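You operate a simulated robot arm through the tools that you are given. There is no shell and no other tool. Be economical: measure what you need, move in short steps, check, and stop when the job is done.

You are at the controls of a simulated robot arm. One attempt, no reset.

Task
One jar is nearly empty: stand its card in the green tray's slot.
Fine: cards are in the bin-side drawer; shut it again; that jar goes in the tray.

The check looks at the end state, three seconds after you hand in, the way a careful person would. Anything else that was tipped, shoved, dropped, spilled or broken makes it a failure.

Robot
A 6-joint arm with a two-finger parallel gripper, fixed in place. Base frame: the origin is at the foot of the arm, x ahead of it, y to its left, z up. Lengths are in mm, angles in rad, forces in N, time in s.
With the tool pointing down near the work surface it reaches from about 360 to 820 mm from the base axis. Its first joint turns from -2.897 to 2.897 rad. Payload 3.91 kg.
The tool frame sits at the grasp point between the pads (the TCP): z along the fingers, y along the line on which they close. The tips reach 30 mm beyond it. The gripper opens to 110 mm. The fingers are 20 mm wide and 10 mm thick; the gripper's body (48 by 112 mm) begins 55 mm behind the TCP.
Orientation is told as [roll, pitch, yaw] about the base's x, y, z axes, in that order, counted from this pose: with the fingers straight down and closing along the base's y, the tool's x points along the base's -x, its y along +y and its z along -z.

Tools
- The arm moves only by the tool step_arm. Its argument "commands" is a list of rows, each a list of 3 entries, a list of its own where there are three numbers: the finger opening in mm, from 0 to 110, then the shift along the tool's x, y, z in units of 250 mm (1.0 is 250 mm), then the turn, a rotation vector about the tool's x, y, z in units of 45 degrees (1.0 is 45 degrees). In form: [[jaw, [dx, dy, dz], [wx, wy, wz]], ...]. A call has 1 to 8 rows; each row is the pose to reach, as a shift and turn from the pose commanded when the call began, along the tool's axes at that moment. A call with a number of a shift or a turn outside -1 to 1 is refused whole. Rows are played at 5 a second. More than 50 mm and 0.15 rad between two rows, or a gripper value outside its range, and nothing of the call is played. A pose out of reach is approached as far as the arm can. The call stops where the force on the tool passes 40 N (or 10 N more than at its start, if that is more) or the arm is blocked; 0.2 s more then pass. Each finger travels about 45 mm/s and halts on what it meets, pressing with about 27 N; the grip force reading is that of the motor and also rises with nothing between the fingers. The clock runs only during rows and for 0.2 s after the last one: add rows that repeat a pose to give the fingers time. It gives the time, the measured TCP pose, the force on the tool (base axes), the opening and the grip force at its end, in the units of the frame above (readings bear some noise).
- Cameras (640 x 400 px; columns grow to the right, rows downward): "scene" is fixed at [400.5, -499.9, 1659]; the picture's right is [0.98, 0.20, 0.00], its down [0.09, -0.41, -0.91] and it looks along [-0.18, 0.89, -0.42] (base axes); focal length 309 px, centre (320, 200). "wrist" rides on the gripper at [77, 7, -114] in the tool frame; the picture's right is [-0.09, 1.00, 0.00], its down [-0.80, -0.07, -0.59] and it looks along [-0.59, -0.05, 0.80] (tool axes); focal length 270 px, centre (320, 200). There is no depth. A picture from a camera that has moved, and an enlarged one, comes with that camera's place and axes in the base frame and with its lens.
- grab_frame(camera): a new picture of that camera. The clock stands still meanwhile.
- slide_trunk(by): slides the trunk up (or, below 0, down) by that many mm; the arm rides with it, the base frame stays. It gives what a move gives, with no picture.
- zoom(camera, box): a new picture of the part [left, top, right, bottom] of that camera's present view, enlarged. The clock stands still meanwhile.
- job_done(): hands the job in; it is judged then, once.

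Go step by step. Nothing tells you positions but the pictures and the camera data: compare them with the known pose of the tool, close in by small moves and look again before you grip or let go. The budget is 120 turns and 68 pictures, counting those below and the enlarged ones. Unless the task says otherwise, let go and move clear before handing in, and close with one line.

The tools are called as name(argument=value, ...) on one line, values as JSON. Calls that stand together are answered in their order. step_arm: Moves the arm, as the interface text tells. Its arguments: {"type":"object","properties":{"commands":{"type":"array","items":{"type":"array"}}},"required":["commands"]} The other tools are called the same way: slide_trunk (by) slides the trunk up or down; grab_frame (camera) takes a picture; zoom (camera, box) takes an enlarged picture of a part of a camera's view; job_done () hands the job in.

At the start:

```text
t: 0.0
position: [130.4, 409.1, 1366.3]
tcp_rot: [0.001, 0.001, -0.001]
contact_force: [-0.4, 0.0, -0.4]
finger_gap: 109.9
grasp_force: 0.0
trunk travel left (down, up): [-575.0, 35.0]
```

scene: 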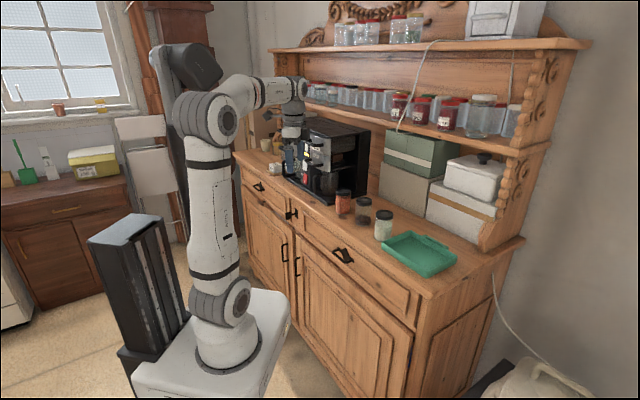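
wrist: 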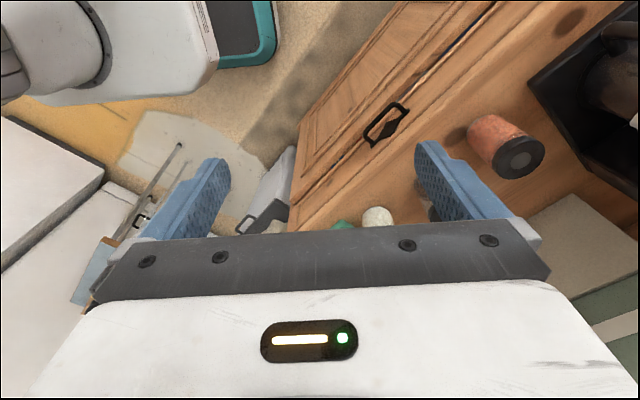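

I see three jars on the sideboard (orange, dark, white) next to a green tray, with two drawers below. I'll enlarge the jars, tray and drawers first.

zoom(camera="scene", box=[310, 170, 470, 280])

zoom(camera="scene", box=[230, 140, 390, 280])

zoom(camera="scene", box=[320, 220, 640, 400])

```text
3.64 times, centred on (390, 225) of scene
camera zoom: at [400.5, -499.9, 1659.0], right [0.98, 0.2, 0.0], down [0.09, -0.41, -0.91], along [-0.18, 0.89, -0.42], focal length 1124 px, centre (66, 109)
```

zoom: 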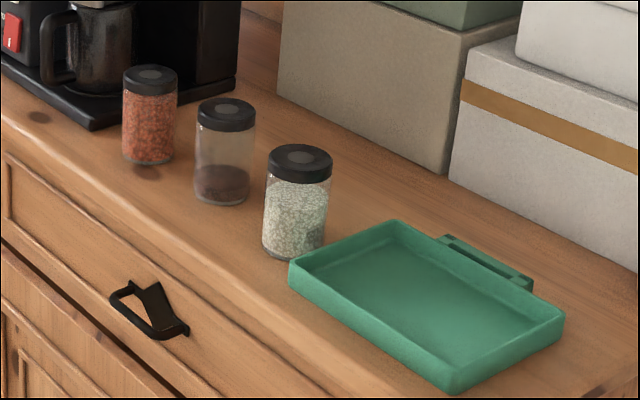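

```text
2.86 times, centred on (310, 210) of scene
camera zoom: at [400.5, -499.9, 1659.0], right [0.98, 0.2, 0.0], down [0.09, -0.41, -0.91], along [-0.18, 0.89, -0.42], focal length 883 px, centre (349, 171)
```

zoom: 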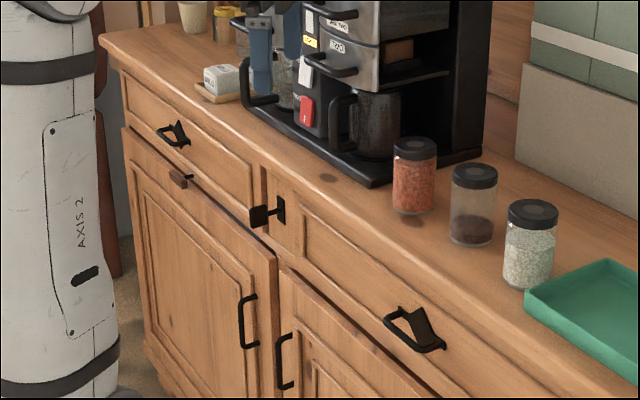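

```text
2.00 times, centred on (480, 310) of scene
camera zoom: at [400.5, -499.9, 1659.0], right [0.98, 0.2, 0.0], down [0.09, -0.41, -0.91], along [-0.18, 0.89, -0.42], focal length 618 px, centre (0, -20)
```

zoom: 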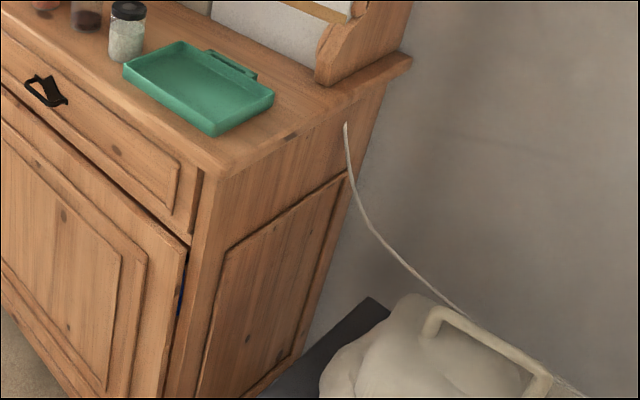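

zoom(camera="scene", box=[440, 300, 640, 400])

zoom(camera="scene", box=[0, 100, 240, 340])

zoom(camera="scene", box=[310, 60, 530, 150])

```text
3.20 times, centred on (540, 350) of scene
camera zoom: at [400.5, -499.9, 1659.0], right [0.98, 0.2, 0.0], down [0.09, -0.41, -0.91], along [-0.18, 0.89, -0.42], focal length 989 px, centre (-384, -280)
```

zoom: 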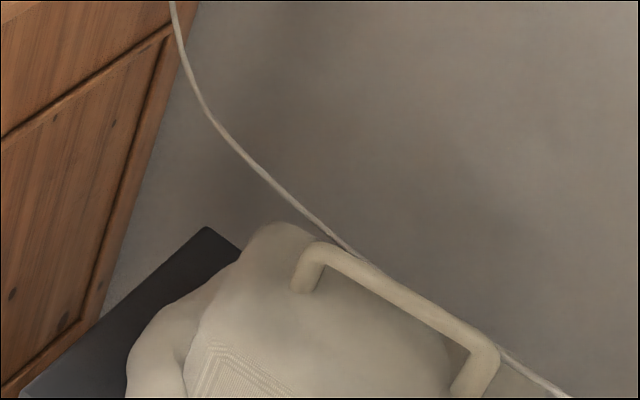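

```text
1.67 times, centred on (120, 220) of scene
camera zoom: at [400.5, -499.9, 1659.0], right [0.98, 0.2, 0.0], down [0.09, -0.41, -0.91], along [-0.18, 0.89, -0.42], focal length 515 px, centre (653, 167)
```

zoom: 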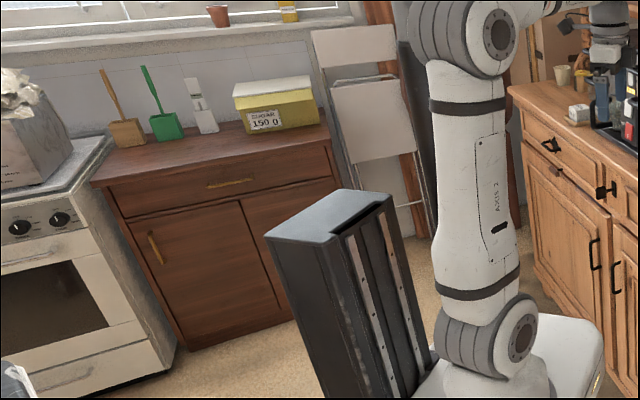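

```text
2.91 times, centred on (420, 105) of scene
camera zoom: at [400.5, -499.9, 1659.0], right [0.98, 0.2, 0.0], down [0.09, -0.41, -0.91], along [-0.18, 0.89, -0.42], focal length 899 px, centre (29, 476)
```

zoom: 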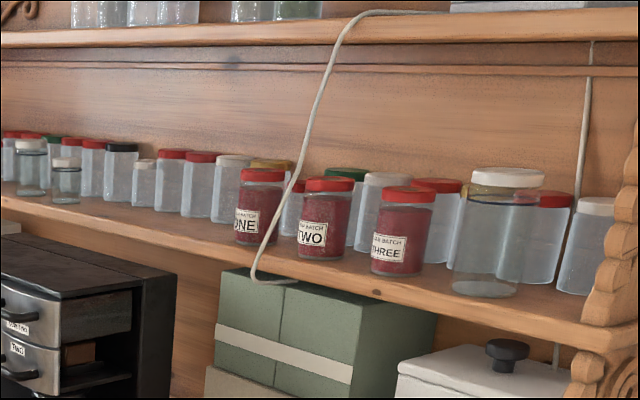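

zoom(camera="wrist", box=[80, 100, 320, 250])

zoom(camera="wrist", box=[0, 0, 320, 200])

zoom(camera="wrist", box=[320, 0, 640, 240])

```text
2.67 times, centred on (200, 175) of wrist
camera zoom: at [54.6, 416.5, 1480.6], right [0.09, 1.0, 0.0], down [0.8, -0.07, 0.59], along [0.59, -0.05, -0.8], focal length 721 px, centre (640, 267)
```

zoom: 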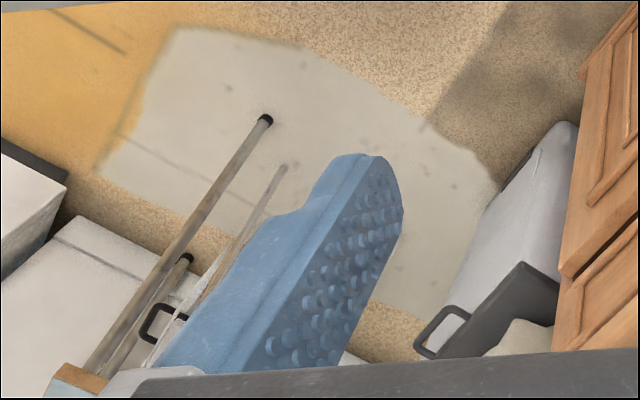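

```text
2.00 times, centred on (160, 100) of wrist
camera zoom: at [54.6, 416.5, 1480.6], right [0.09, 1.0, 0.0], down [0.8, -0.07, 0.59], along [0.59, -0.05, -0.8], focal length 541 px, centre (640, 400)
```

zoom: 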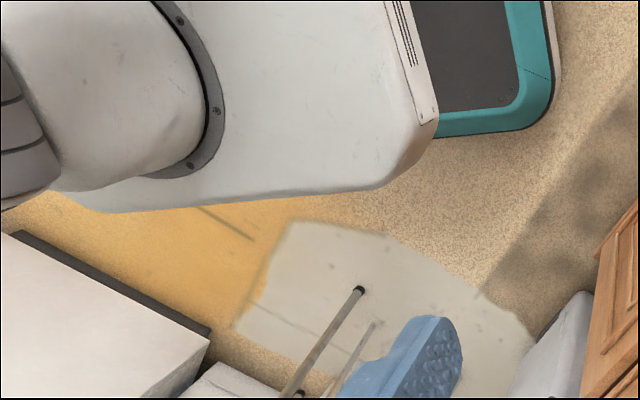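

```text
1.67 times, centred on (480, 120) of wrist
camera zoom: at [54.6, 416.5, 1480.6], right [0.09, 1.0, 0.0], down [0.8, -0.07, 0.59], along [0.59, -0.05, -0.8], focal length 450 px, centre (53, 333)
```

zoom: 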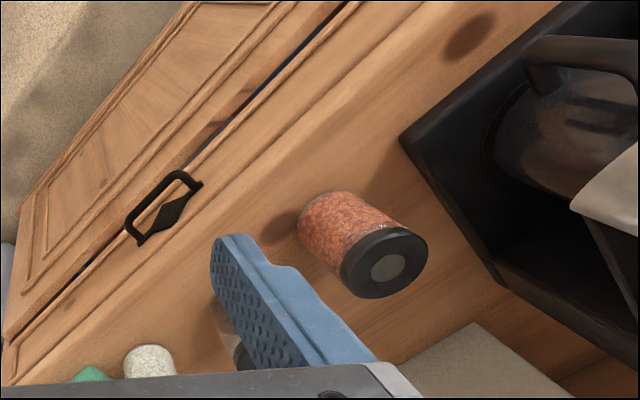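

I take the middle jar (a little dark content) as the nearly empty one and the bin (grey, with bag) stands at the right end of the sideboard, so the right drawer under the jars. The handle seems near (286, 547, 918). Next I turn the wrist toward the sideboard for better views.

step_arm(commands=[[110, [-0.07, -0.04, 0], [0, 0, -0.1667]], [110, [-0.14, -0.08, 0], [0, 0, -0.3333]], [110, [-0.21, -0.12, 0], [0, 0, -0.5]], [110, [-0.28, -0.16, 0], [0, 0, -0.6667]], [110, [-0.35, -0.2, 0], [0, 0, -0.8333]], [110, [-0.42, -0.24, 0], [0, 0, -1]]])

grab_frame(camera="wrist")

```text
t: 1.4
position: [237.5, 349.2, 1367.0]
tcp_rot: [0.0, 0.0, 0.787]
contact_force: [-0.7, 0.3, -0.6]
finger_gap: 110.1
grasp_force: 0.0
trunk travel left (down, up): [-575.0, 35.0]
```

```text
56 pictures are left
camera wrist: at [178.0, 300.3, 1480.5], right [-0.64, 0.77, 0.0], down [0.62, 0.52, 0.59], along [0.46, 0.38, -0.8], focal length 270 px, centre (320, 200)
```

wrist: 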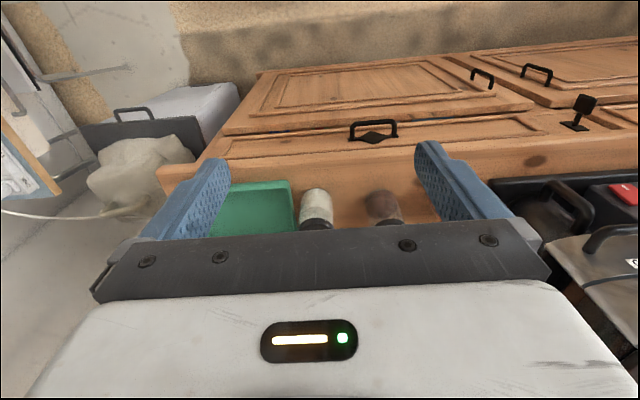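

The sideboard front runs roughly along (-0.74, 0.67). I enlarge the handle and the jars/tray from here.

zoom(camera="wrist", box=[320, 90, 440, 165])

zoom(camera="wrist", box=[190, 120, 430, 240])

zoom(camera="scene", box=[310, 220, 400, 276])

```text
5.33 times, centred on (380, 128) of wrist
camera zoom: at [178.0, 300.3, 1480.5], right [-0.64, 0.77, 0.0], down [0.62, 0.52, 0.59], along [0.46, 0.38, -0.8], focal length 1442 px, centre (0, 587)
```

zoom: 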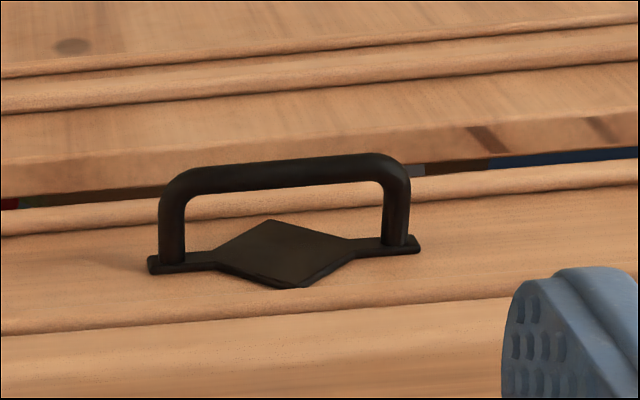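

```text
2.67 times, centred on (310, 180) of wrist
camera zoom: at [178.0, 300.3, 1480.5], right [-0.64, 0.77, 0.0], down [0.62, 0.52, 0.59], along [0.46, 0.38, -0.8], focal length 721 px, centre (347, 253)
```

zoom: 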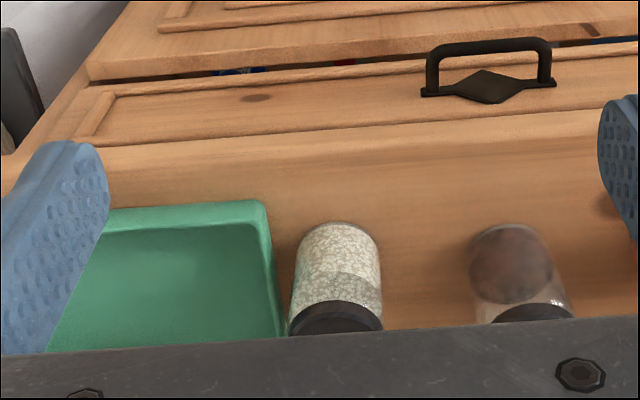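

```text
7.11 times, centred on (355, 248) of scene
camera zoom: at [400.5, -499.9, 1659.0], right [0.98, 0.2, 0.0], down [0.09, -0.41, -0.91], along [-0.18, 0.89, -0.42], focal length 2198 px, centre (71, -141)
```

zoom: 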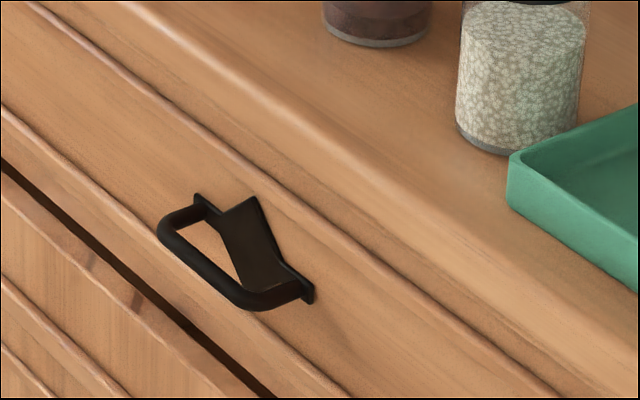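

The handle is a D-pull with ~30 mm clearance; its bar is around (271, 527, 918). I move lower in front of it, turning the tool so the fingers close in the plane of the pull direction.

step_arm(commands=[[110, [-0.022, 0.052, 0.124], [0, 0, 0.138]], [110, [-0.044, 0.103, 0.248], [0, 0, 0.276]], [110, [-0.066, 0.155, 0.372], [0, 0, 0.414]], [110, [-0.087, 0.206, 0.496], [0, 0, 0.551]], [110, [-0.109, 0.258, 0.62], [0, 0, 0.689]], [110, [-0.131, 0.31, 0.744], [0, 0, 0.827]], [110, [-0.153, 0.361, 0.868], [0, 0, 0.965]], [50, [-0.153, 0.361, 0.868], [0, 0, 0.965]]])

step_arm(commands=[[40, [0, 0, 0], [0, 0, 0.16]], [40, [0, 0, 0], [0, 0, 0.32]], [40, [0, 0, 0], [0, 0, 0.48]], [40, [0, 0, 0], [0, 0, 0.64]], [40, [0, 0, 0], [0, 0, 0.8]], [40, [0, 0, 0], [0, 0, 0.965]]])

grab_frame(camera="scene")

grab_frame(camera="wrist")

```text
t: 3.2
position: [202.0, 439.6, 1148.5]
tcp_rot: [-0.003, -0.001, 0.025]
contact_force: [-0.2, -0.3, -0.2]
finger_gap: 74.9
grasp_force: 0.0
trunk travel left (down, up): [-575.0, 35.0]
```

```text
t: 4.6
position: [200.8, 440.1, 1150.4]
tcp_rot: [-0.001, -0.001, -0.733]
contact_force: [0.8, 1.0, 0.2]
finger_gap: 40.1
grasp_force: 0.0
trunk travel left (down, up): [-575.0, 35.0]
```

```text
52 pictures are left
```

scene: 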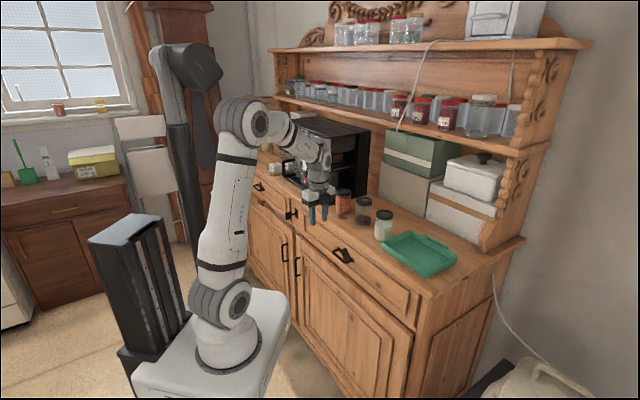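

```text
51 pictures are left
camera wrist: at [147.6, 496.9, 1263.6], right [0.73, 0.68, 0.0], down [0.55, -0.59, 0.59], along [0.41, -0.43, -0.8], focal length 270 px, centre (320, 200)
```

wrist: 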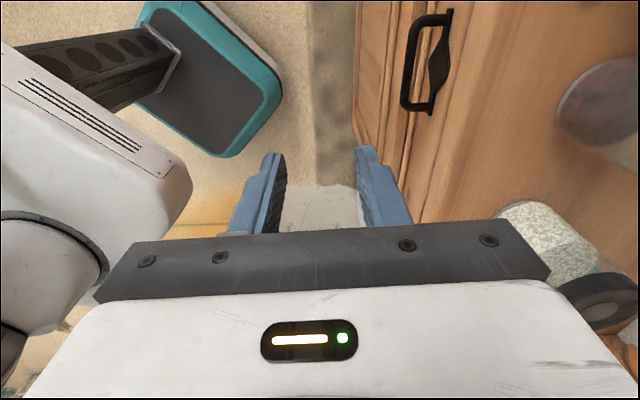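

zoom(camera="wrist", box=[360, 0, 552, 120])

```text
3.33 times, centred on (456, 60) of wrist
camera zoom: at [147.6, 496.9, 1263.6], right [0.73, 0.68, 0.0], down [0.55, -0.59, 0.59], along [0.41, -0.43, -0.8], focal length 901 px, centre (-133, 667)
```

zoom: 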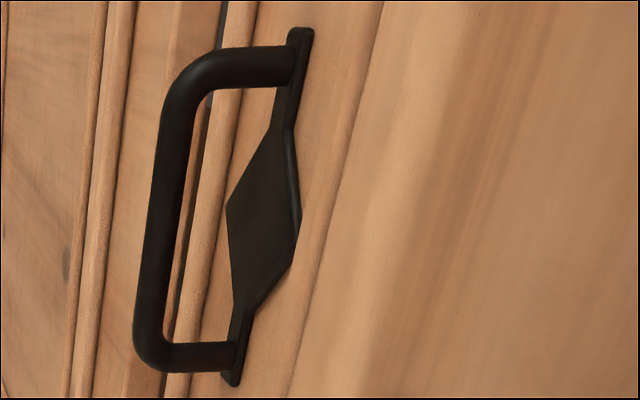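

Handle bar now triangulates to about (270.5, 528.5, 905). I tilt the tool to 40° below horizontal in front of it and check.

step_arm(commands=[[34, [0.005, 0.029, 0.125], [-0.167, 0, 0]], [34, [0.01, 0.058, 0.25], [-0.333, 0, 0]], [34, [0.015, 0.087, 0.375], [-0.5, 0, 0]], [34, [0.02, 0.116, 0.5], [-0.667, 0, 0]], [34, [0.025, 0.145, 0.625], [-0.833, 0, 0]], [34, [0.03, 0.174, 0.75], [-1, 0, 0]]])

step_arm(commands=[[32, [0, 0, 0], [-0.111, 0, 0]]])

grab_frame(camera="wrist")

zoom(camera="scene", box=[270, 170, 430, 290])

```text
t: 6.0
position: [257.8, 517.1, 1078.5]
tcp_rot: [0.605, 0.003, -0.707]
contact_force: [-1.1, -0.4, -0.3]
finger_gap: 33.9
grasp_force: 0.0
out of reach, approached as far as the arm can: row 4, 5, 6
trunk travel left (down, up): [-575.0, 35.0]
```

```text
t: 6.4
position: [264.1, 521.9, 1092.0]
tcp_rot: [0.636, 0.004, -0.705]
contact_force: [0.6, 0.5, -0.3]
finger_gap: 32.1
grasp_force: 0.1
out of reach, approached as far as the arm can: row 1
trunk travel left (down, up): [-575.0, 35.0]
```

```text
49 pictures are left
camera wrist: at [165.1, 525.6, 1188.4], right [0.59, 0.55, 0.59], down [0.34, -0.83, 0.43], along [0.73, -0.05, -0.68], focal length 270 px, centre (320, 200)
```

wrist: 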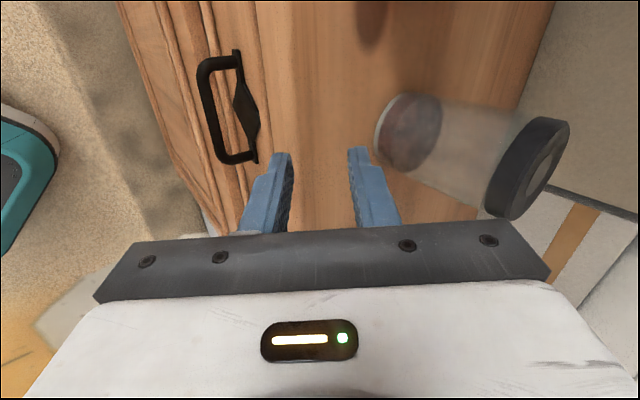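

```text
3.33 times, centred on (350, 230) of scene
camera zoom: at [400.5, -499.9, 1659.0], right [0.98, 0.2, 0.0], down [0.09, -0.41, -0.91], along [-0.18, 0.89, -0.42], focal length 1030 px, centre (220, 100)
```

zoom: 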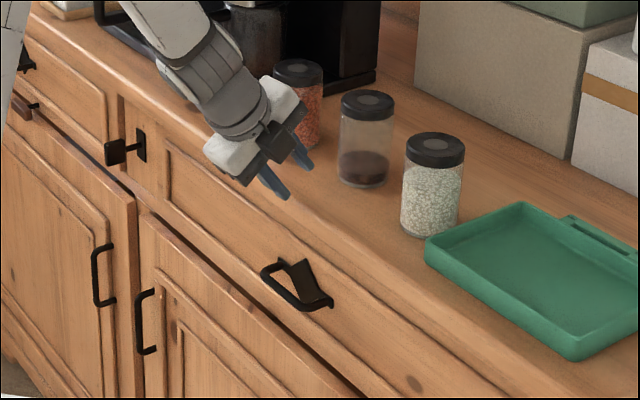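

That pose is out of reach with the trunk this high. I back the arm off and up, then lower the trunk.

step_arm(commands=[[34, [0, 0.06, -0.14], [0, 0, 0]], [34, [0, 0.12, -0.28], [0, 0, 0]], [34, [0, 0.18, -0.42], [0, 0, 0]], [34, [0, 0.24, -0.55], [0, 0, 0]], [34, [0, 0.3, -0.68], [0, 0, 0]], [34, [0, 0.36, -0.82], [0, 0, 0]], [34, [0, 0.43, -0.96], [0, 0, 0]]])

```text
t: 8.0
position: [227.5, 478.2, 1350.5]
tcp_rot: [0.635, 0.002, -0.705]
contact_force: [-0.3, -0.2, 0.5]
finger_gap: 33.9
grasp_force: 0.0
trunk travel left (down, up): [-575.0, 35.0]
```

step_arm(commands=[[34, [0, -0.107, -0.079], [0, 0, 0]], [34, [0, -0.214, -0.158], [0, 0, 0]], [34, [0, -0.322, -0.237], [0, 0, 0]]])

slide_trunk(by=-150)

slide_trunk(by=-120)

grab_frame(camera="scene")

```text
t: 8.8
position: [163.2, 400.6, 1350.6]
tcp_rot: [0.637, 0.004, -0.705]
contact_force: [-0.3, 0.3, -0.4]
finger_gap: 34.0
grasp_force: 0.0
trunk travel left (down, up): [-575.0, 35.0]
```

```text
t: 10.6
position: [164.3, 401.5, 1200.3]
tcp_rot: [0.635, 0.004, -0.705]
contact_force: [-0.1, -0.4, 0.0]
finger_gap: 34.0
grasp_force: 0.0
trunk travel left (down, up): [-425.0, 185.0]
```

```text
t: 12.1
position: [163.8, 403.0, 1080.3]
tcp_rot: [0.636, 0.004, -0.706]
contact_force: [-0.4, -0.1, -1.0]
finger_gap: 34.2
grasp_force: 0.2
trunk travel left (down, up): [-305.0, 305.0]
```

```text
47 pictures are left
```

scene: 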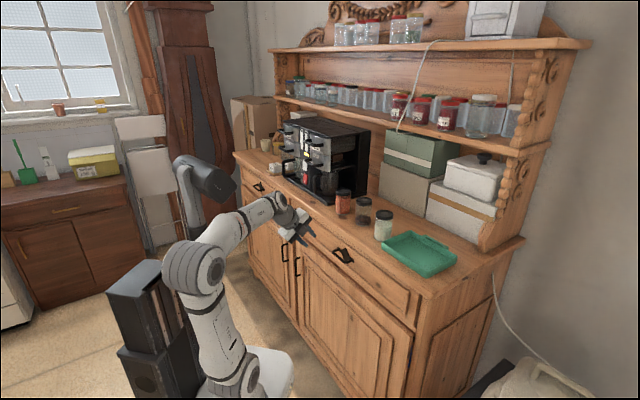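

step_arm(commands=[[32, [0.001, 0.008, 0.151], [-0.075, 0, 0]], [32, [0.002, 0.016, 0.302], [-0.15, 0, 0]], [32, [0.002, 0.024, 0.453], [-0.225, 0, 0]], [32, [0.003, 0.031, 0.604], [-0.3, 0, 0]]])

grab_frame(camera="wrist")

zoom(camera="scene", box=[270, 170, 430, 290])

```text
t: 13.1
position: [230.0, 478.5, 974.5]
tcp_rot: [0.863, 0.004, -0.704]
contact_force: [0.3, 0.0, -1.6]
finger_gap: 32.2
grasp_force: 0.0
out of reach, approached as far as the arm can: row 4
trunk travel left (down, up): [-305.0, 305.0]
```

```text
46 pictures are left
camera wrist: at [117.1, 465.8, 1054.0], right [0.49, 0.44, 0.76], down [0.29, -0.9, 0.33], along [0.82, 0.06, -0.56], focal length 270 px, centre (320, 200)
```

wrist: 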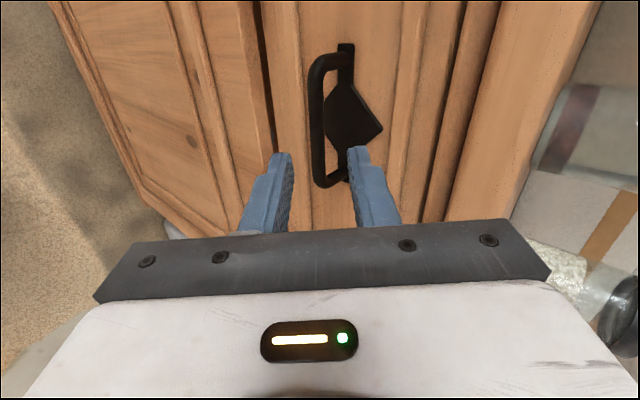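

```text
3.33 times, centred on (350, 230) of scene
camera zoom: at [400.5, -499.9, 1659.0], right [0.98, 0.2, 0.0], down [0.09, -0.41, -0.91], along [-0.18, 0.89, -0.42], focal length 1030 px, centre (220, 100)
```

zoom: 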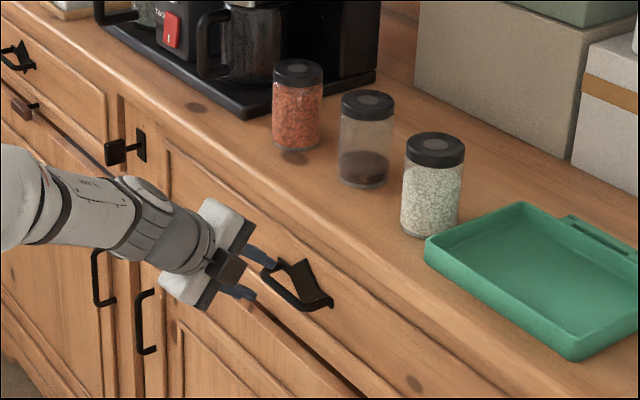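

step_arm(commands=[[32, [0, 0.08, -0.12], [0, 0, 0]], [32, [0, 0.2, -0.24], [0, 0, 0]]])

slide_trunk(by=-140)

```text
t: 13.7
position: [219.9, 466.7, 1053.0]
tcp_rot: [0.873, 0.004, -0.706]
contact_force: [-0.3, -0.3, 0.5]
finger_gap: 31.8
grasp_force: 0.1
trunk travel left (down, up): [-305.0, 305.0]
```

```text
t: 15.3
position: [221.6, 468.0, 912.9]
tcp_rot: [0.87, 0.004, -0.705]
contact_force: [-0.1, 0.2, -0.1]
finger_gap: 32.0
grasp_force: 0.0
trunk travel left (down, up): [-165.0, 445.0]
```

step_arm(commands=[[32, [0.005, 0.095, 0.005], [0, 0, 0]], [32, [0.01, 0.19, 0.011], [0, 0, 0]]])

zoom(camera="wrist", box=[220, 40, 440, 220])

zoom(camera="scene", box=[300, 220, 390, 280])

```text
t: 15.9
position: [239.7, 493.1, 946.2]
tcp_rot: [0.87, 0.001, -0.707]
contact_force: [0.2, -0.7, 0.4]
finger_gap: 32.0
grasp_force: 0.0
trunk travel left (down, up): [-165.0, 445.0]
```

```text
2.22 times, centred on (330, 130) of wrist
camera zoom: at [127.6, 480.7, 1025.8], right [0.48, 0.43, 0.76], down [0.29, -0.9, 0.33], along [0.83, 0.06, -0.56], focal length 601 px, centre (298, 356)
```

zoom: 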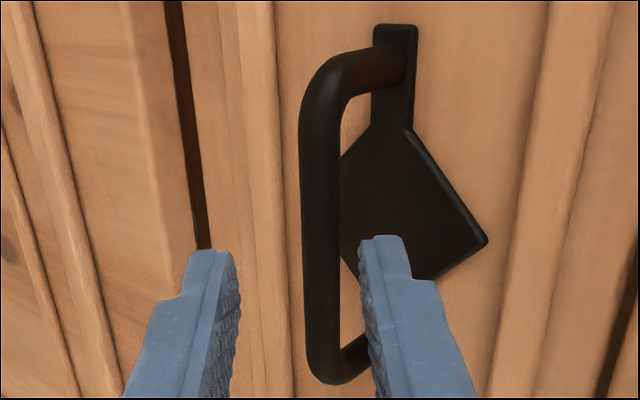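

```text
6.67 times, centred on (345, 250) of scene
camera zoom: at [400.5, -499.9, 1659.0], right [0.98, 0.2, 0.0], down [0.09, -0.41, -0.91], along [-0.18, 0.89, -0.42], focal length 2060 px, centre (153, -133)
```

zoom: 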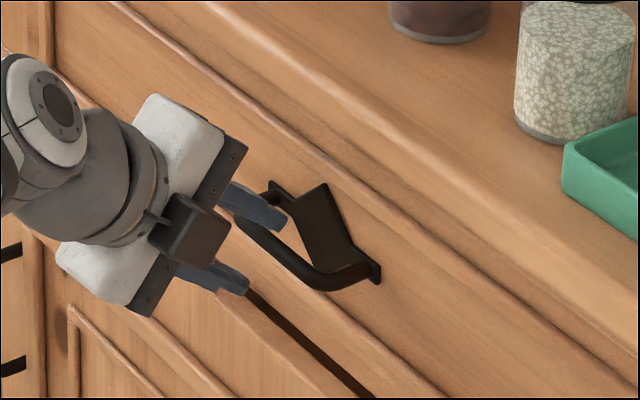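

The bar sits about 8 mm toward the upper finger and ~60 mm ahead. I advance with that correction and stop just around the bar.

step_arm(commands=[[32, [0, 0.032, 0.03], [0, 0, 0]], [32, [0, 0.032, 0.08], [0, 0, 0]], [32, [0, 0.032, 0.13], [0, 0, 0]], [32, [0, 0.032, 0.18], [0, 0, 0]]])

zoom(camera="wrist", box=[220, 40, 440, 220])

zoom(camera="scene", box=[300, 220, 390, 280])

```text
t: 16.9
position: [260.9, 520.6, 932.1]
tcp_rot: [0.881, 0.007, -0.704]
contact_force: [-18.9, -28.6, 13.1]
finger_gap: 26.4
grasp_force: 0.1
trunk travel left (down, up): [-165.0, 445.0]
stopped in row 4: the force on the tool passed its limit (the readings are from after the stop); the commanded pose is now the measured one
```

```text
2.22 times, centred on (330, 130) of wrist
camera zoom: at [147.9, 506.2, 1010.5], right [0.48, 0.42, 0.77], down [0.28, -0.9, 0.32], along [0.83, 0.07, -0.56], focal length 601 px, centre (298, 356)
```

zoom: 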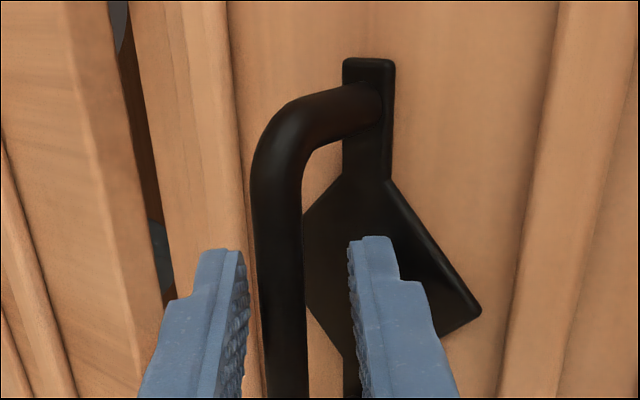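

```text
6.67 times, centred on (345, 250) of scene
camera zoom: at [400.5, -499.9, 1659.0], right [0.98, 0.2, 0.0], down [0.09, -0.41, -0.91], along [-0.18, 0.89, -0.42], focal length 2060 px, centre (153, -133)
```

zoom: 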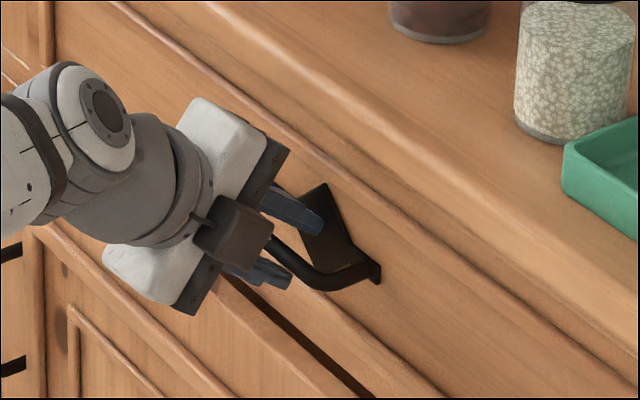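

The upper fingertip touched the drawer face; the bar is between the fingers. I back off a few mm and close.

step_arm(commands=[[26, [0, 0, -0.02], [0, 0, 0]], [0, [0, 0, -0.02], [0, 0, 0]], [0, [0, 0, -0.02], [0, 0, 0]], [0, [0, 0, -0.02], [0, 0, 0]], [0, [0, 0, -0.02], [0, 0, 0]]])

zoom(camera="wrist", box=[220, 40, 440, 220])

```text
t: 18.1
position: [261.6, 519.6, 928.2]
tcp_rot: [0.869, 0.004, -0.706]
contact_force: [-5.9, -8.9, -30.8]
finger_gap: 11.3
grasp_force: 45.2
trunk travel left (down, up): [-165.0, 445.0]
```

```text
2.22 times, centred on (330, 130) of wrist
camera zoom: at [149.1, 507.8, 1006.1], right [0.49, 0.43, 0.76], down [0.29, -0.9, 0.33], along [0.83, 0.06, -0.56], focal length 601 px, centre (298, 356)
```

zoom: 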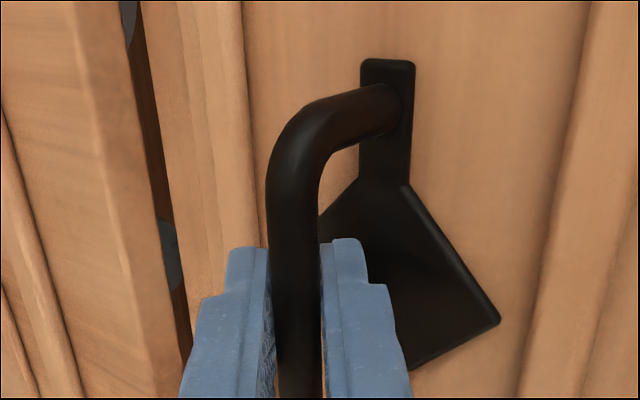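

Gripped the bar. I relieve the side load slightly and pull a first 20 mm.

step_arm(commands=[[0, [0, -0.014, 0], [0, 0, 0]], [0, [0, -0.014, 0], [0, 0, 0]]])

step_arm(commands=[[0, [0.001, -0.026, -0.031], [0, 0, 0]], [0, [0.002, -0.052, -0.061], [0, 0, 0]], [0, [0.002, -0.052, -0.061], [0, 0, 0]]])

```text
t: 18.8
position: [259.8, 519.0, 927.8]
tcp_rot: [0.873, 0.006, -0.707]
contact_force: [0.9, 2.1, -20.7]
finger_gap: 11.4
grasp_force: 44.8
trunk travel left (down, up): [-165.0, 445.0]
```

```text
t: 19.6
position: [246.4, 504.6, 928.0]
tcp_rot: [0.876, 0.006, -0.702]
contact_force: [-6.1, 4.2, -19.3]
finger_gap: 11.4
grasp_force: 44.3
trunk travel left (down, up): [-165.0, 445.0]
```

The drawer is sliding with little force. I keep pulling.

step_arm(commands=[[0, [0.003, -0.044, -0.041], [0, 0, 0]], [0, [0.005, -0.083, -0.087], [0, 0, 0]], [0, [0.007, -0.121, -0.133], [0, 0, 0]], [0, [0.01, -0.16, -0.179], [0, 0, 0]], [0, [0.013, -0.199, -0.225], [0, 0, 0]], [0, [0.016, -0.237, -0.271], [0, 0, 0]]])

grab_frame(camera="scene")

```text
t: 20.9
position: [180.4, 438.7, 927.9]
tcp_rot: [0.879, 0.007, -0.701]
contact_force: [-25.6, 22.3, 6.7]
finger_gap: 11.6
grasp_force: 45.1
trunk travel left (down, up): [-165.0, 445.0]
```

```text
39 pictures are left
```

scene: 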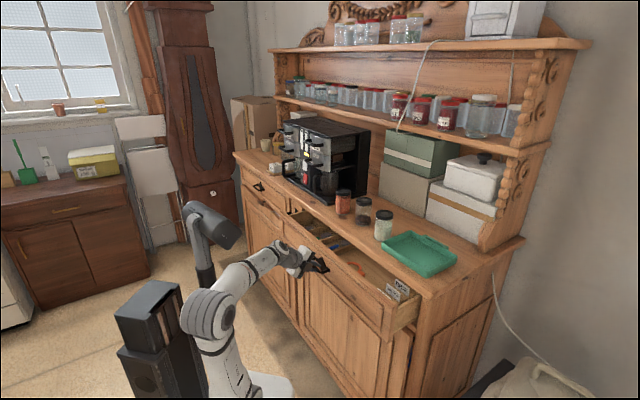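

The drawer is ~110 mm open and cards are visible at its right end. I relieve the sideways load and look closer.

step_arm(commands=[[0, [0.012, 0, 0], [0, 0, 0]], [0, [0.02, 0, 0], [0, 0, 0]]])

zoom(camera="scene", box=[290, 200, 450, 320])

```text
t: 21.6
position: [180.5, 438.7, 927.6]
tcp_rot: [0.877, 0.004, -0.71]
contact_force: [-0.4, 3.7, 11.8]
finger_gap: 11.3
grasp_force: 45.1
trunk travel left (down, up): [-165.0, 445.0]
```

```text
3.33 times, centred on (370, 260) of scene
camera zoom: at [400.5, -499.9, 1659.0], right [0.98, 0.2, 0.0], down [0.09, -0.41, -0.91], along [-0.18, 0.89, -0.42], focal length 1030 px, centre (153, 0)
```

zoom: 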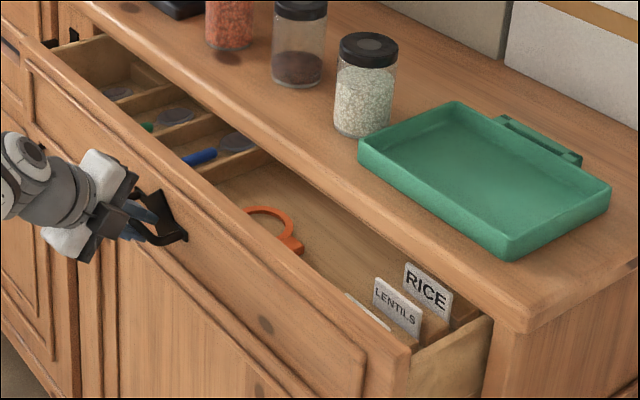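

Cards RICE and LENTILS stand at the right end with a third in front – the dark jar's. I pull the drawer another 40 mm, then let go.

step_arm(commands=[[0, [0.004, -0.034, -0.041], [0, 0, 0]], [0, [0.008, -0.069, -0.081], [0, 0, 0]], [0, [0.0114, -0.103, -0.122], [0, 0, 0]]])

zoom(camera="scene", box=[290, 200, 450, 320])

```text
t: 22.4
position: [153.0, 410.4, 926.9]
tcp_rot: [0.878, 0.006, -0.705]
contact_force: [2.9, -3.0, 19.9]
finger_gap: 11.4
grasp_force: 45.1
trunk travel left (down, up): [-165.0, 445.0]
```

```text
3.33 times, centred on (370, 260) of scene
camera zoom: at [400.5, -499.9, 1659.0], right [0.98, 0.2, 0.0], down [0.09, -0.41, -0.91], along [-0.18, 0.89, -0.42], focal length 1030 px, centre (153, 0)
```

zoom: 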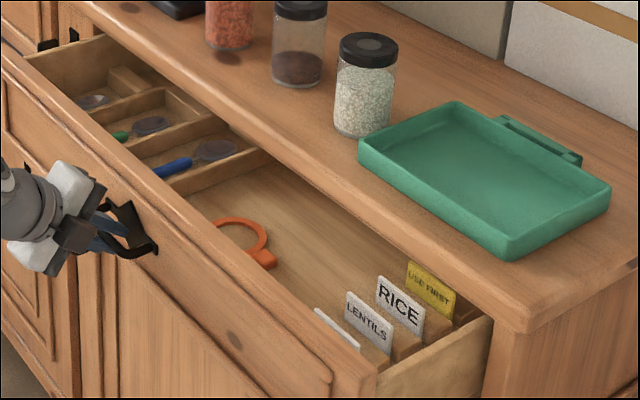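

step_arm(commands=[[28, [0, 0, 0], [0, 0, 0]], [28, [0, 0, 0], [0, 0, 0]], [28, [0, 0, -0.06], [0, 0, 0]], [28, [0, 0, -0.12], [0, 0, 0]], [28, [0, 0, -0.2], [0, 0, 0]], [28, [0, 0, -0.3], [0, 0, 0]]])

```text
t: 23.8
position: [116.0, 367.4, 974.4]
tcp_rot: [0.875, 0.005, -0.704]
contact_force: [0.0, 1.2, -0.3]
finger_gap: 27.9
grasp_force: 0.0
trunk travel left (down, up): [-165.0, 445.0]
```

step_arm(commands=[[40, [0, 0.066, -0.056], [0.167, 0, 0]], [40, [0, 0.133, -0.112], [0.333, 0, 0]], [40, [0, 0.2, -0.168], [0.5, 0, 0]], [40, [0, 0.266, -0.224], [0.667, 0, 0]], [40, [0, 0.333, -0.28], [0.833, 0, 0]], [40, [0, 0.398, -0.335], [1, 0, 0]]])

step_arm(commands=[[40, [0, 0, 0], [0.113, 0, 0]]])

```text
t: 25.1
position: [117.3, 365.8, 1100.8]
tcp_rot: [0.082, -0.001, -0.707]
contact_force: [-0.4, -0.1, -0.2]
finger_gap: 39.9
grasp_force: 0.1
trunk travel left (down, up): [-165.0, 445.0]
```

```text
t: 25.6
position: [115.0, 366.1, 1106.5]
tcp_rot: [0.005, 0.009, -0.704]
contact_force: [0.1, -0.3, 0.7]
finger_gap: 40.0
grasp_force: 0.1
trunk travel left (down, up): [-165.0, 445.0]
```

step_arm(commands=[[40, [-0.077, 0.024, 0.011], [0, 0, -0.134]], [40, [-0.155, 0.047, 0.023], [0, 0, -0.269]], [40, [-0.232, 0.071, 0.034], [0, 0, -0.403]], [40, [-0.309, 0.095, 0.046], [0, 0, -0.537]], [40, [-0.386, 0.119, 0.057], [0, 0, -0.671]], [40, [-0.464, 0.142, 0.069], [0, 0, -0.806]], [40, [-0.541, 0.166, 0.08], [0, 0, -0.94]]])

step_arm(commands=[[40, [-0.073, -0.034, 0.011], [0, 0, -0.134]], [40, [-0.147, -0.069, 0.023], [0, 0, -0.269]], [40, [-0.22, -0.103, 0.034], [0, 0, -0.403]], [40, [-0.293, -0.137, 0.046], [0, 0, -0.537]], [40, [-0.366, -0.171, 0.057], [0, 0, -0.671]], [40, [-0.44, -0.206, 0.069], [0, 0, -0.806]], [40, [-0.513, -0.24, 0.08], [0, 0, -0.94]]])

grab_frame(camera="wrist")

```text
t: 27.1
position: [245.9, 312.8, 1084.3]
tcp_rot: [0.004, 0.005, 0.036]
contact_force: [-0.1, 0.0, 0.2]
finger_gap: 40.0
grasp_force: 0.1
trunk travel left (down, up): [-165.0, 445.0]
```

```text
t: 28.8
position: [374.6, 256.5, 1061.5]
tcp_rot: [0.005, 0.0, 0.773]
contact_force: [-0.1, -0.5, 0.6]
finger_gap: 40.0
grasp_force: 0.1
trunk travel left (down, up): [-165.0, 445.0]
```

```text
36 pictures are left
camera wrist: at [315.0, 207.3, 1175.8], right [-0.63, 0.77, 0.01], down [0.62, 0.51, 0.6], along [0.46, 0.38, -0.8], focal length 270 px, centre (320, 200)
```

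wrist: 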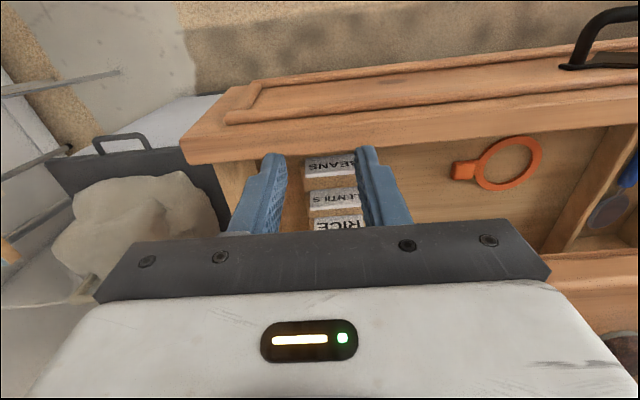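

The front card reads BEANS (the picture is upside down), matching the dark jar's contents; the others are LENTILS, RICE and a yellow one. I enlarge for its location.

zoom(camera="wrist", box=[250, 130, 410, 240])

zoom(camera="scene", box=[360, 230, 450, 310])

```text
3.64 times, centred on (330, 185) of wrist
camera zoom: at [315.0, 207.3, 1175.8], right [-0.63, 0.77, 0.01], down [0.62, 0.51, 0.6], along [0.46, 0.38, -0.8], focal length 983 px, centre (284, 254)
```

zoom: 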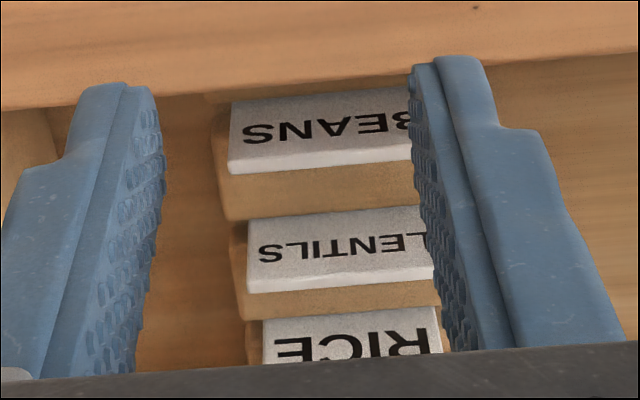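

```text
5.00 times, centred on (405, 270) of scene
camera zoom: at [400.5, -499.9, 1659.0], right [0.98, 0.2, 0.0], down [0.09, -0.41, -0.91], along [-0.18, 0.89, -0.42], focal length 1545 px, centre (-105, -150)
```

zoom: 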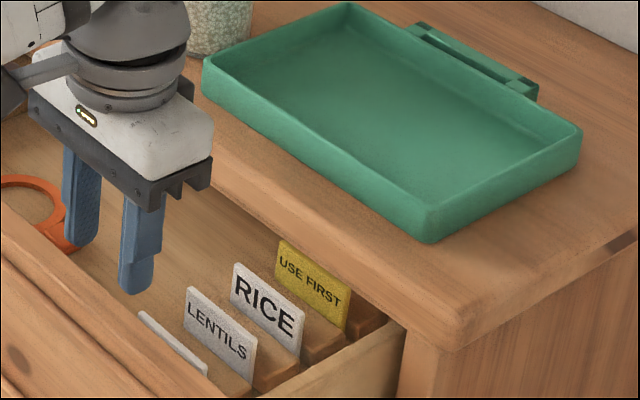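

BEANS card top centre is about (425.6, 313.3, 930), card thin, ~57 mm wide, next card ~43 mm behind. I move above it and turn so the fingers close across its faces.

step_arm(commands=[[40, [-0.05, 0.003, 0], [0, 0, 0.165]], [40, [-0.1, 0.007, 0], [0, 0, 0.329]], [40, [-0.15, 0.01, 0], [0, 0, 0.494]], [40, [-0.2, 0.013, 0], [0, 0, 0.658]], [40, [-0.25, 0.017, 0], [0, 0, 0.823]], [40, [-0.305, 0.02, 0], [0, 0, 0.987]]])

step_arm(commands=[[36, [0, 0, 0], [0, 0, 0.165]], [36, [0, 0, 0], [0, 0, 0.329]], [36, [0, 0, 0], [0, 0, 0.494]], [36, [0, 0, 0], [0, 0, 0.658]], [36, [0, 0, 0], [0, 0, 0.823]], [36, [0, 0, 0], [0, 0, 0.987]]])

grab_frame(camera="wrist")

zoom(camera="scene", box=[330, 210, 460, 310])

```text
t: 30.1
position: [426.8, 312.2, 1062.0]
tcp_rot: [0.003, 0.004, -0.006]
contact_force: [-0.4, -1.1, 0.1]
finger_gap: 40.1
grasp_force: 0.0
trunk travel left (down, up): [-165.0, 445.0]
```

```text
t: 31.6
position: [426.8, 312.6, 1061.4]
tcp_rot: [0.003, 0.005, -0.781]
contact_force: [-0.3, 0.1, -0.8]
finger_gap: 35.8
grasp_force: 0.0
trunk travel left (down, up): [-165.0, 445.0]
```

```text
33 pictures are left
camera wrist: at [377.1, 371.7, 1177.1], right [0.76, 0.65, 0.0], down [0.52, -0.62, 0.59], along [0.38, -0.45, -0.81], focal length 270 px, centre (320, 200)
```

wrist: 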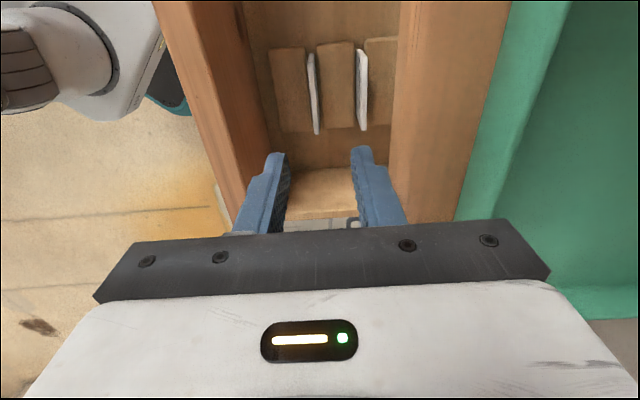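

```text
4.00 times, centred on (395, 260) of scene
camera zoom: at [400.5, -499.9, 1659.0], right [0.98, 0.2, 0.0], down [0.09, -0.41, -0.91], along [-0.18, 0.89, -0.42], focal length 1236 px, centre (20, -40)
```

zoom: 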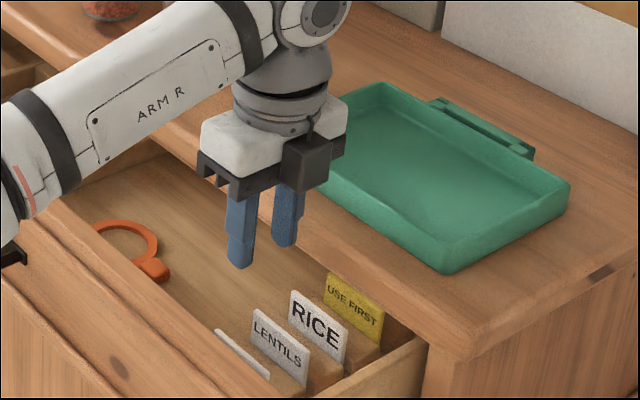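

The card stands between two wooden blocks, ~4.5 mm toward the robot from the tool axis. I descend with that correction, stopping slightly high to check.

step_arm(commands=[[32, [0, -0.018, 0.11], [0, 0, 0]], [32, [0, -0.018, 0.22], [0, 0, 0]], [32, [0, -0.018, 0.33], [0, 0, 0]], [32, [0, -0.018, 0.42], [0, 0, 0]]])

zoom(camera="wrist", box=[220, 40, 440, 240])

zoom(camera="scene", box=[340, 220, 440, 300])

```text
t: 32.4
position: [425.8, 310.3, 993.4]
tcp_rot: [0.03, 0.0, -0.779]
contact_force: [0.8, 0.4, 7.4]
finger_gap: 32.2
grasp_force: 0.0
trunk travel left (down, up): [-165.0, 445.0]
stopped in row 4: the force on the tool passed its limit (the readings are from after the stop); the commanded pose is now the measured one
```

```text
2.00 times, centred on (330, 140) of wrist
camera zoom: at [372.7, 368.0, 1107.9], right [0.76, 0.65, 0.03], down [0.51, -0.63, 0.59], along [0.4, -0.44, -0.81], focal length 541 px, centre (300, 320)
```

zoom: 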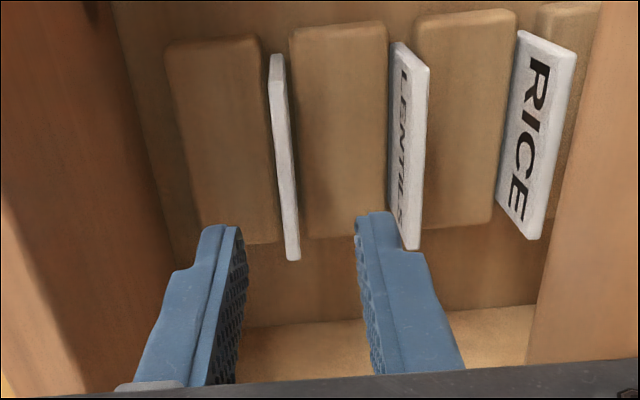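

```text
5.00 times, centred on (390, 260) of scene
camera zoom: at [400.5, -499.9, 1659.0], right [0.98, 0.2, 0.0], down [0.09, -0.41, -0.91], along [-0.18, 0.89, -0.42], focal length 1545 px, centre (-30, -100)
```

zoom: 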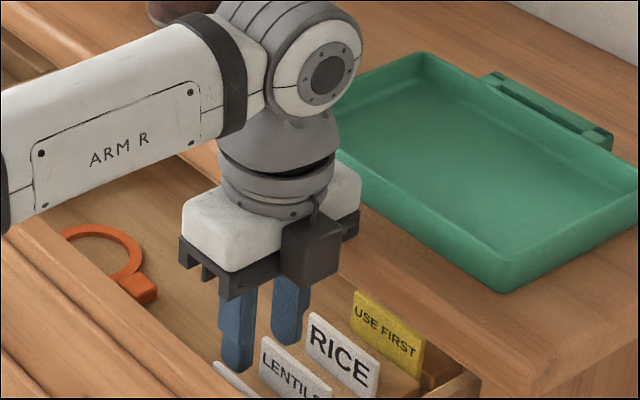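

The gripper body touched the sideboard's front edge, so the drawer must open further. I go up, shift left of the cards, and will push the drawer front outward from inside with closed fingers.

step_arm(commands=[[10, [0, 0, -0.14], [0.038, 0, 0]], [0, [0, -0.04, -0.28], [0.038, 0, 0]], [0, [0.15, -0.1, -0.28], [0.038, 0, 0]], [0, [0.3, -0.1, -0.28], [0.038, 0, 0]]])

grab_frame(camera="wrist")

```text
t: 33.4
position: [352.5, 344.0, 1060.6]
tcp_rot: [-0.003, 0.003, -0.779]
contact_force: [-0.2, 0.1, 0.6]
finger_gap: 0.1
grasp_force: 27.2
trunk travel left (down, up): [-165.0, 445.0]
```

```text
29 pictures are left
camera wrist: at [303.4, 404.0, 1174.3], right [0.76, 0.65, 0.0], down [0.52, -0.61, 0.59], along [0.38, -0.45, -0.81], focal length 270 px, centre (320, 200)
```

wrist: 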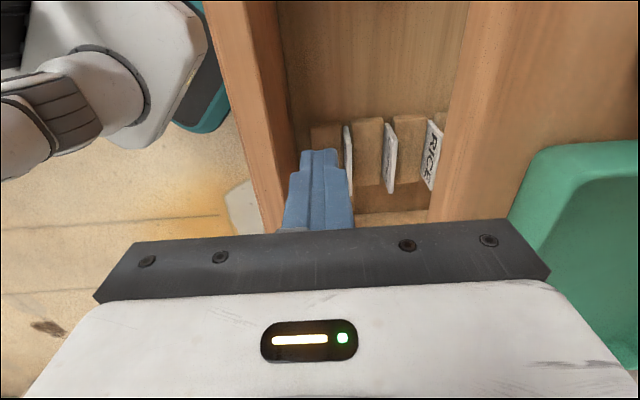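

step_arm(commands=[[0, [0, 0, 0.12], [0, 0, 0]], [0, [0, 0, 0.24], [0, 0, 0]], [0, [0, 0, 0.36], [0, 0, 0]]])

step_arm(commands=[[0, [0, -0.05, 0], [0, 0, 0]], [0, [0, -0.1, 0], [0, 0, 0]], [0, [0, -0.15, 0], [0, 0, 0]], [0, [0, -0.2, 0], [0, 0, 0]]])

zoom(camera="scene", box=[290, 200, 450, 320])

```text
t: 34.2
position: [354.6, 342.7, 970.7]
tcp_rot: [-0.003, 0.003, -0.778]
contact_force: [-0.1, 0.3, 0.4]
finger_gap: 0.0
grasp_force: 26.6
trunk travel left (down, up): [-165.0, 445.0]
```

```text
t: 35.2
position: [317.6, 307.4, 970.4]
tcp_rot: [-0.004, 0.002, -0.779]
contact_force: [0.6, 0.5, 1.0]
finger_gap: 0.0
grasp_force: 27.0
trunk travel left (down, up): [-165.0, 445.0]
```

```text
3.33 times, centred on (370, 260) of scene
camera zoom: at [400.5, -499.9, 1659.0], right [0.98, 0.2, 0.0], down [0.09, -0.41, -0.91], along [-0.18, 0.89, -0.42], focal length 1030 px, centre (153, 0)
```

zoom: 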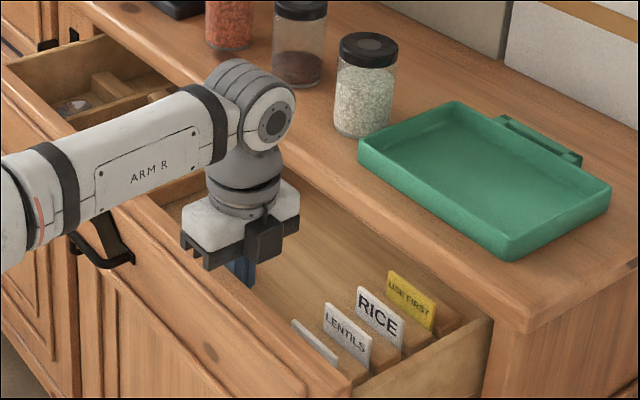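

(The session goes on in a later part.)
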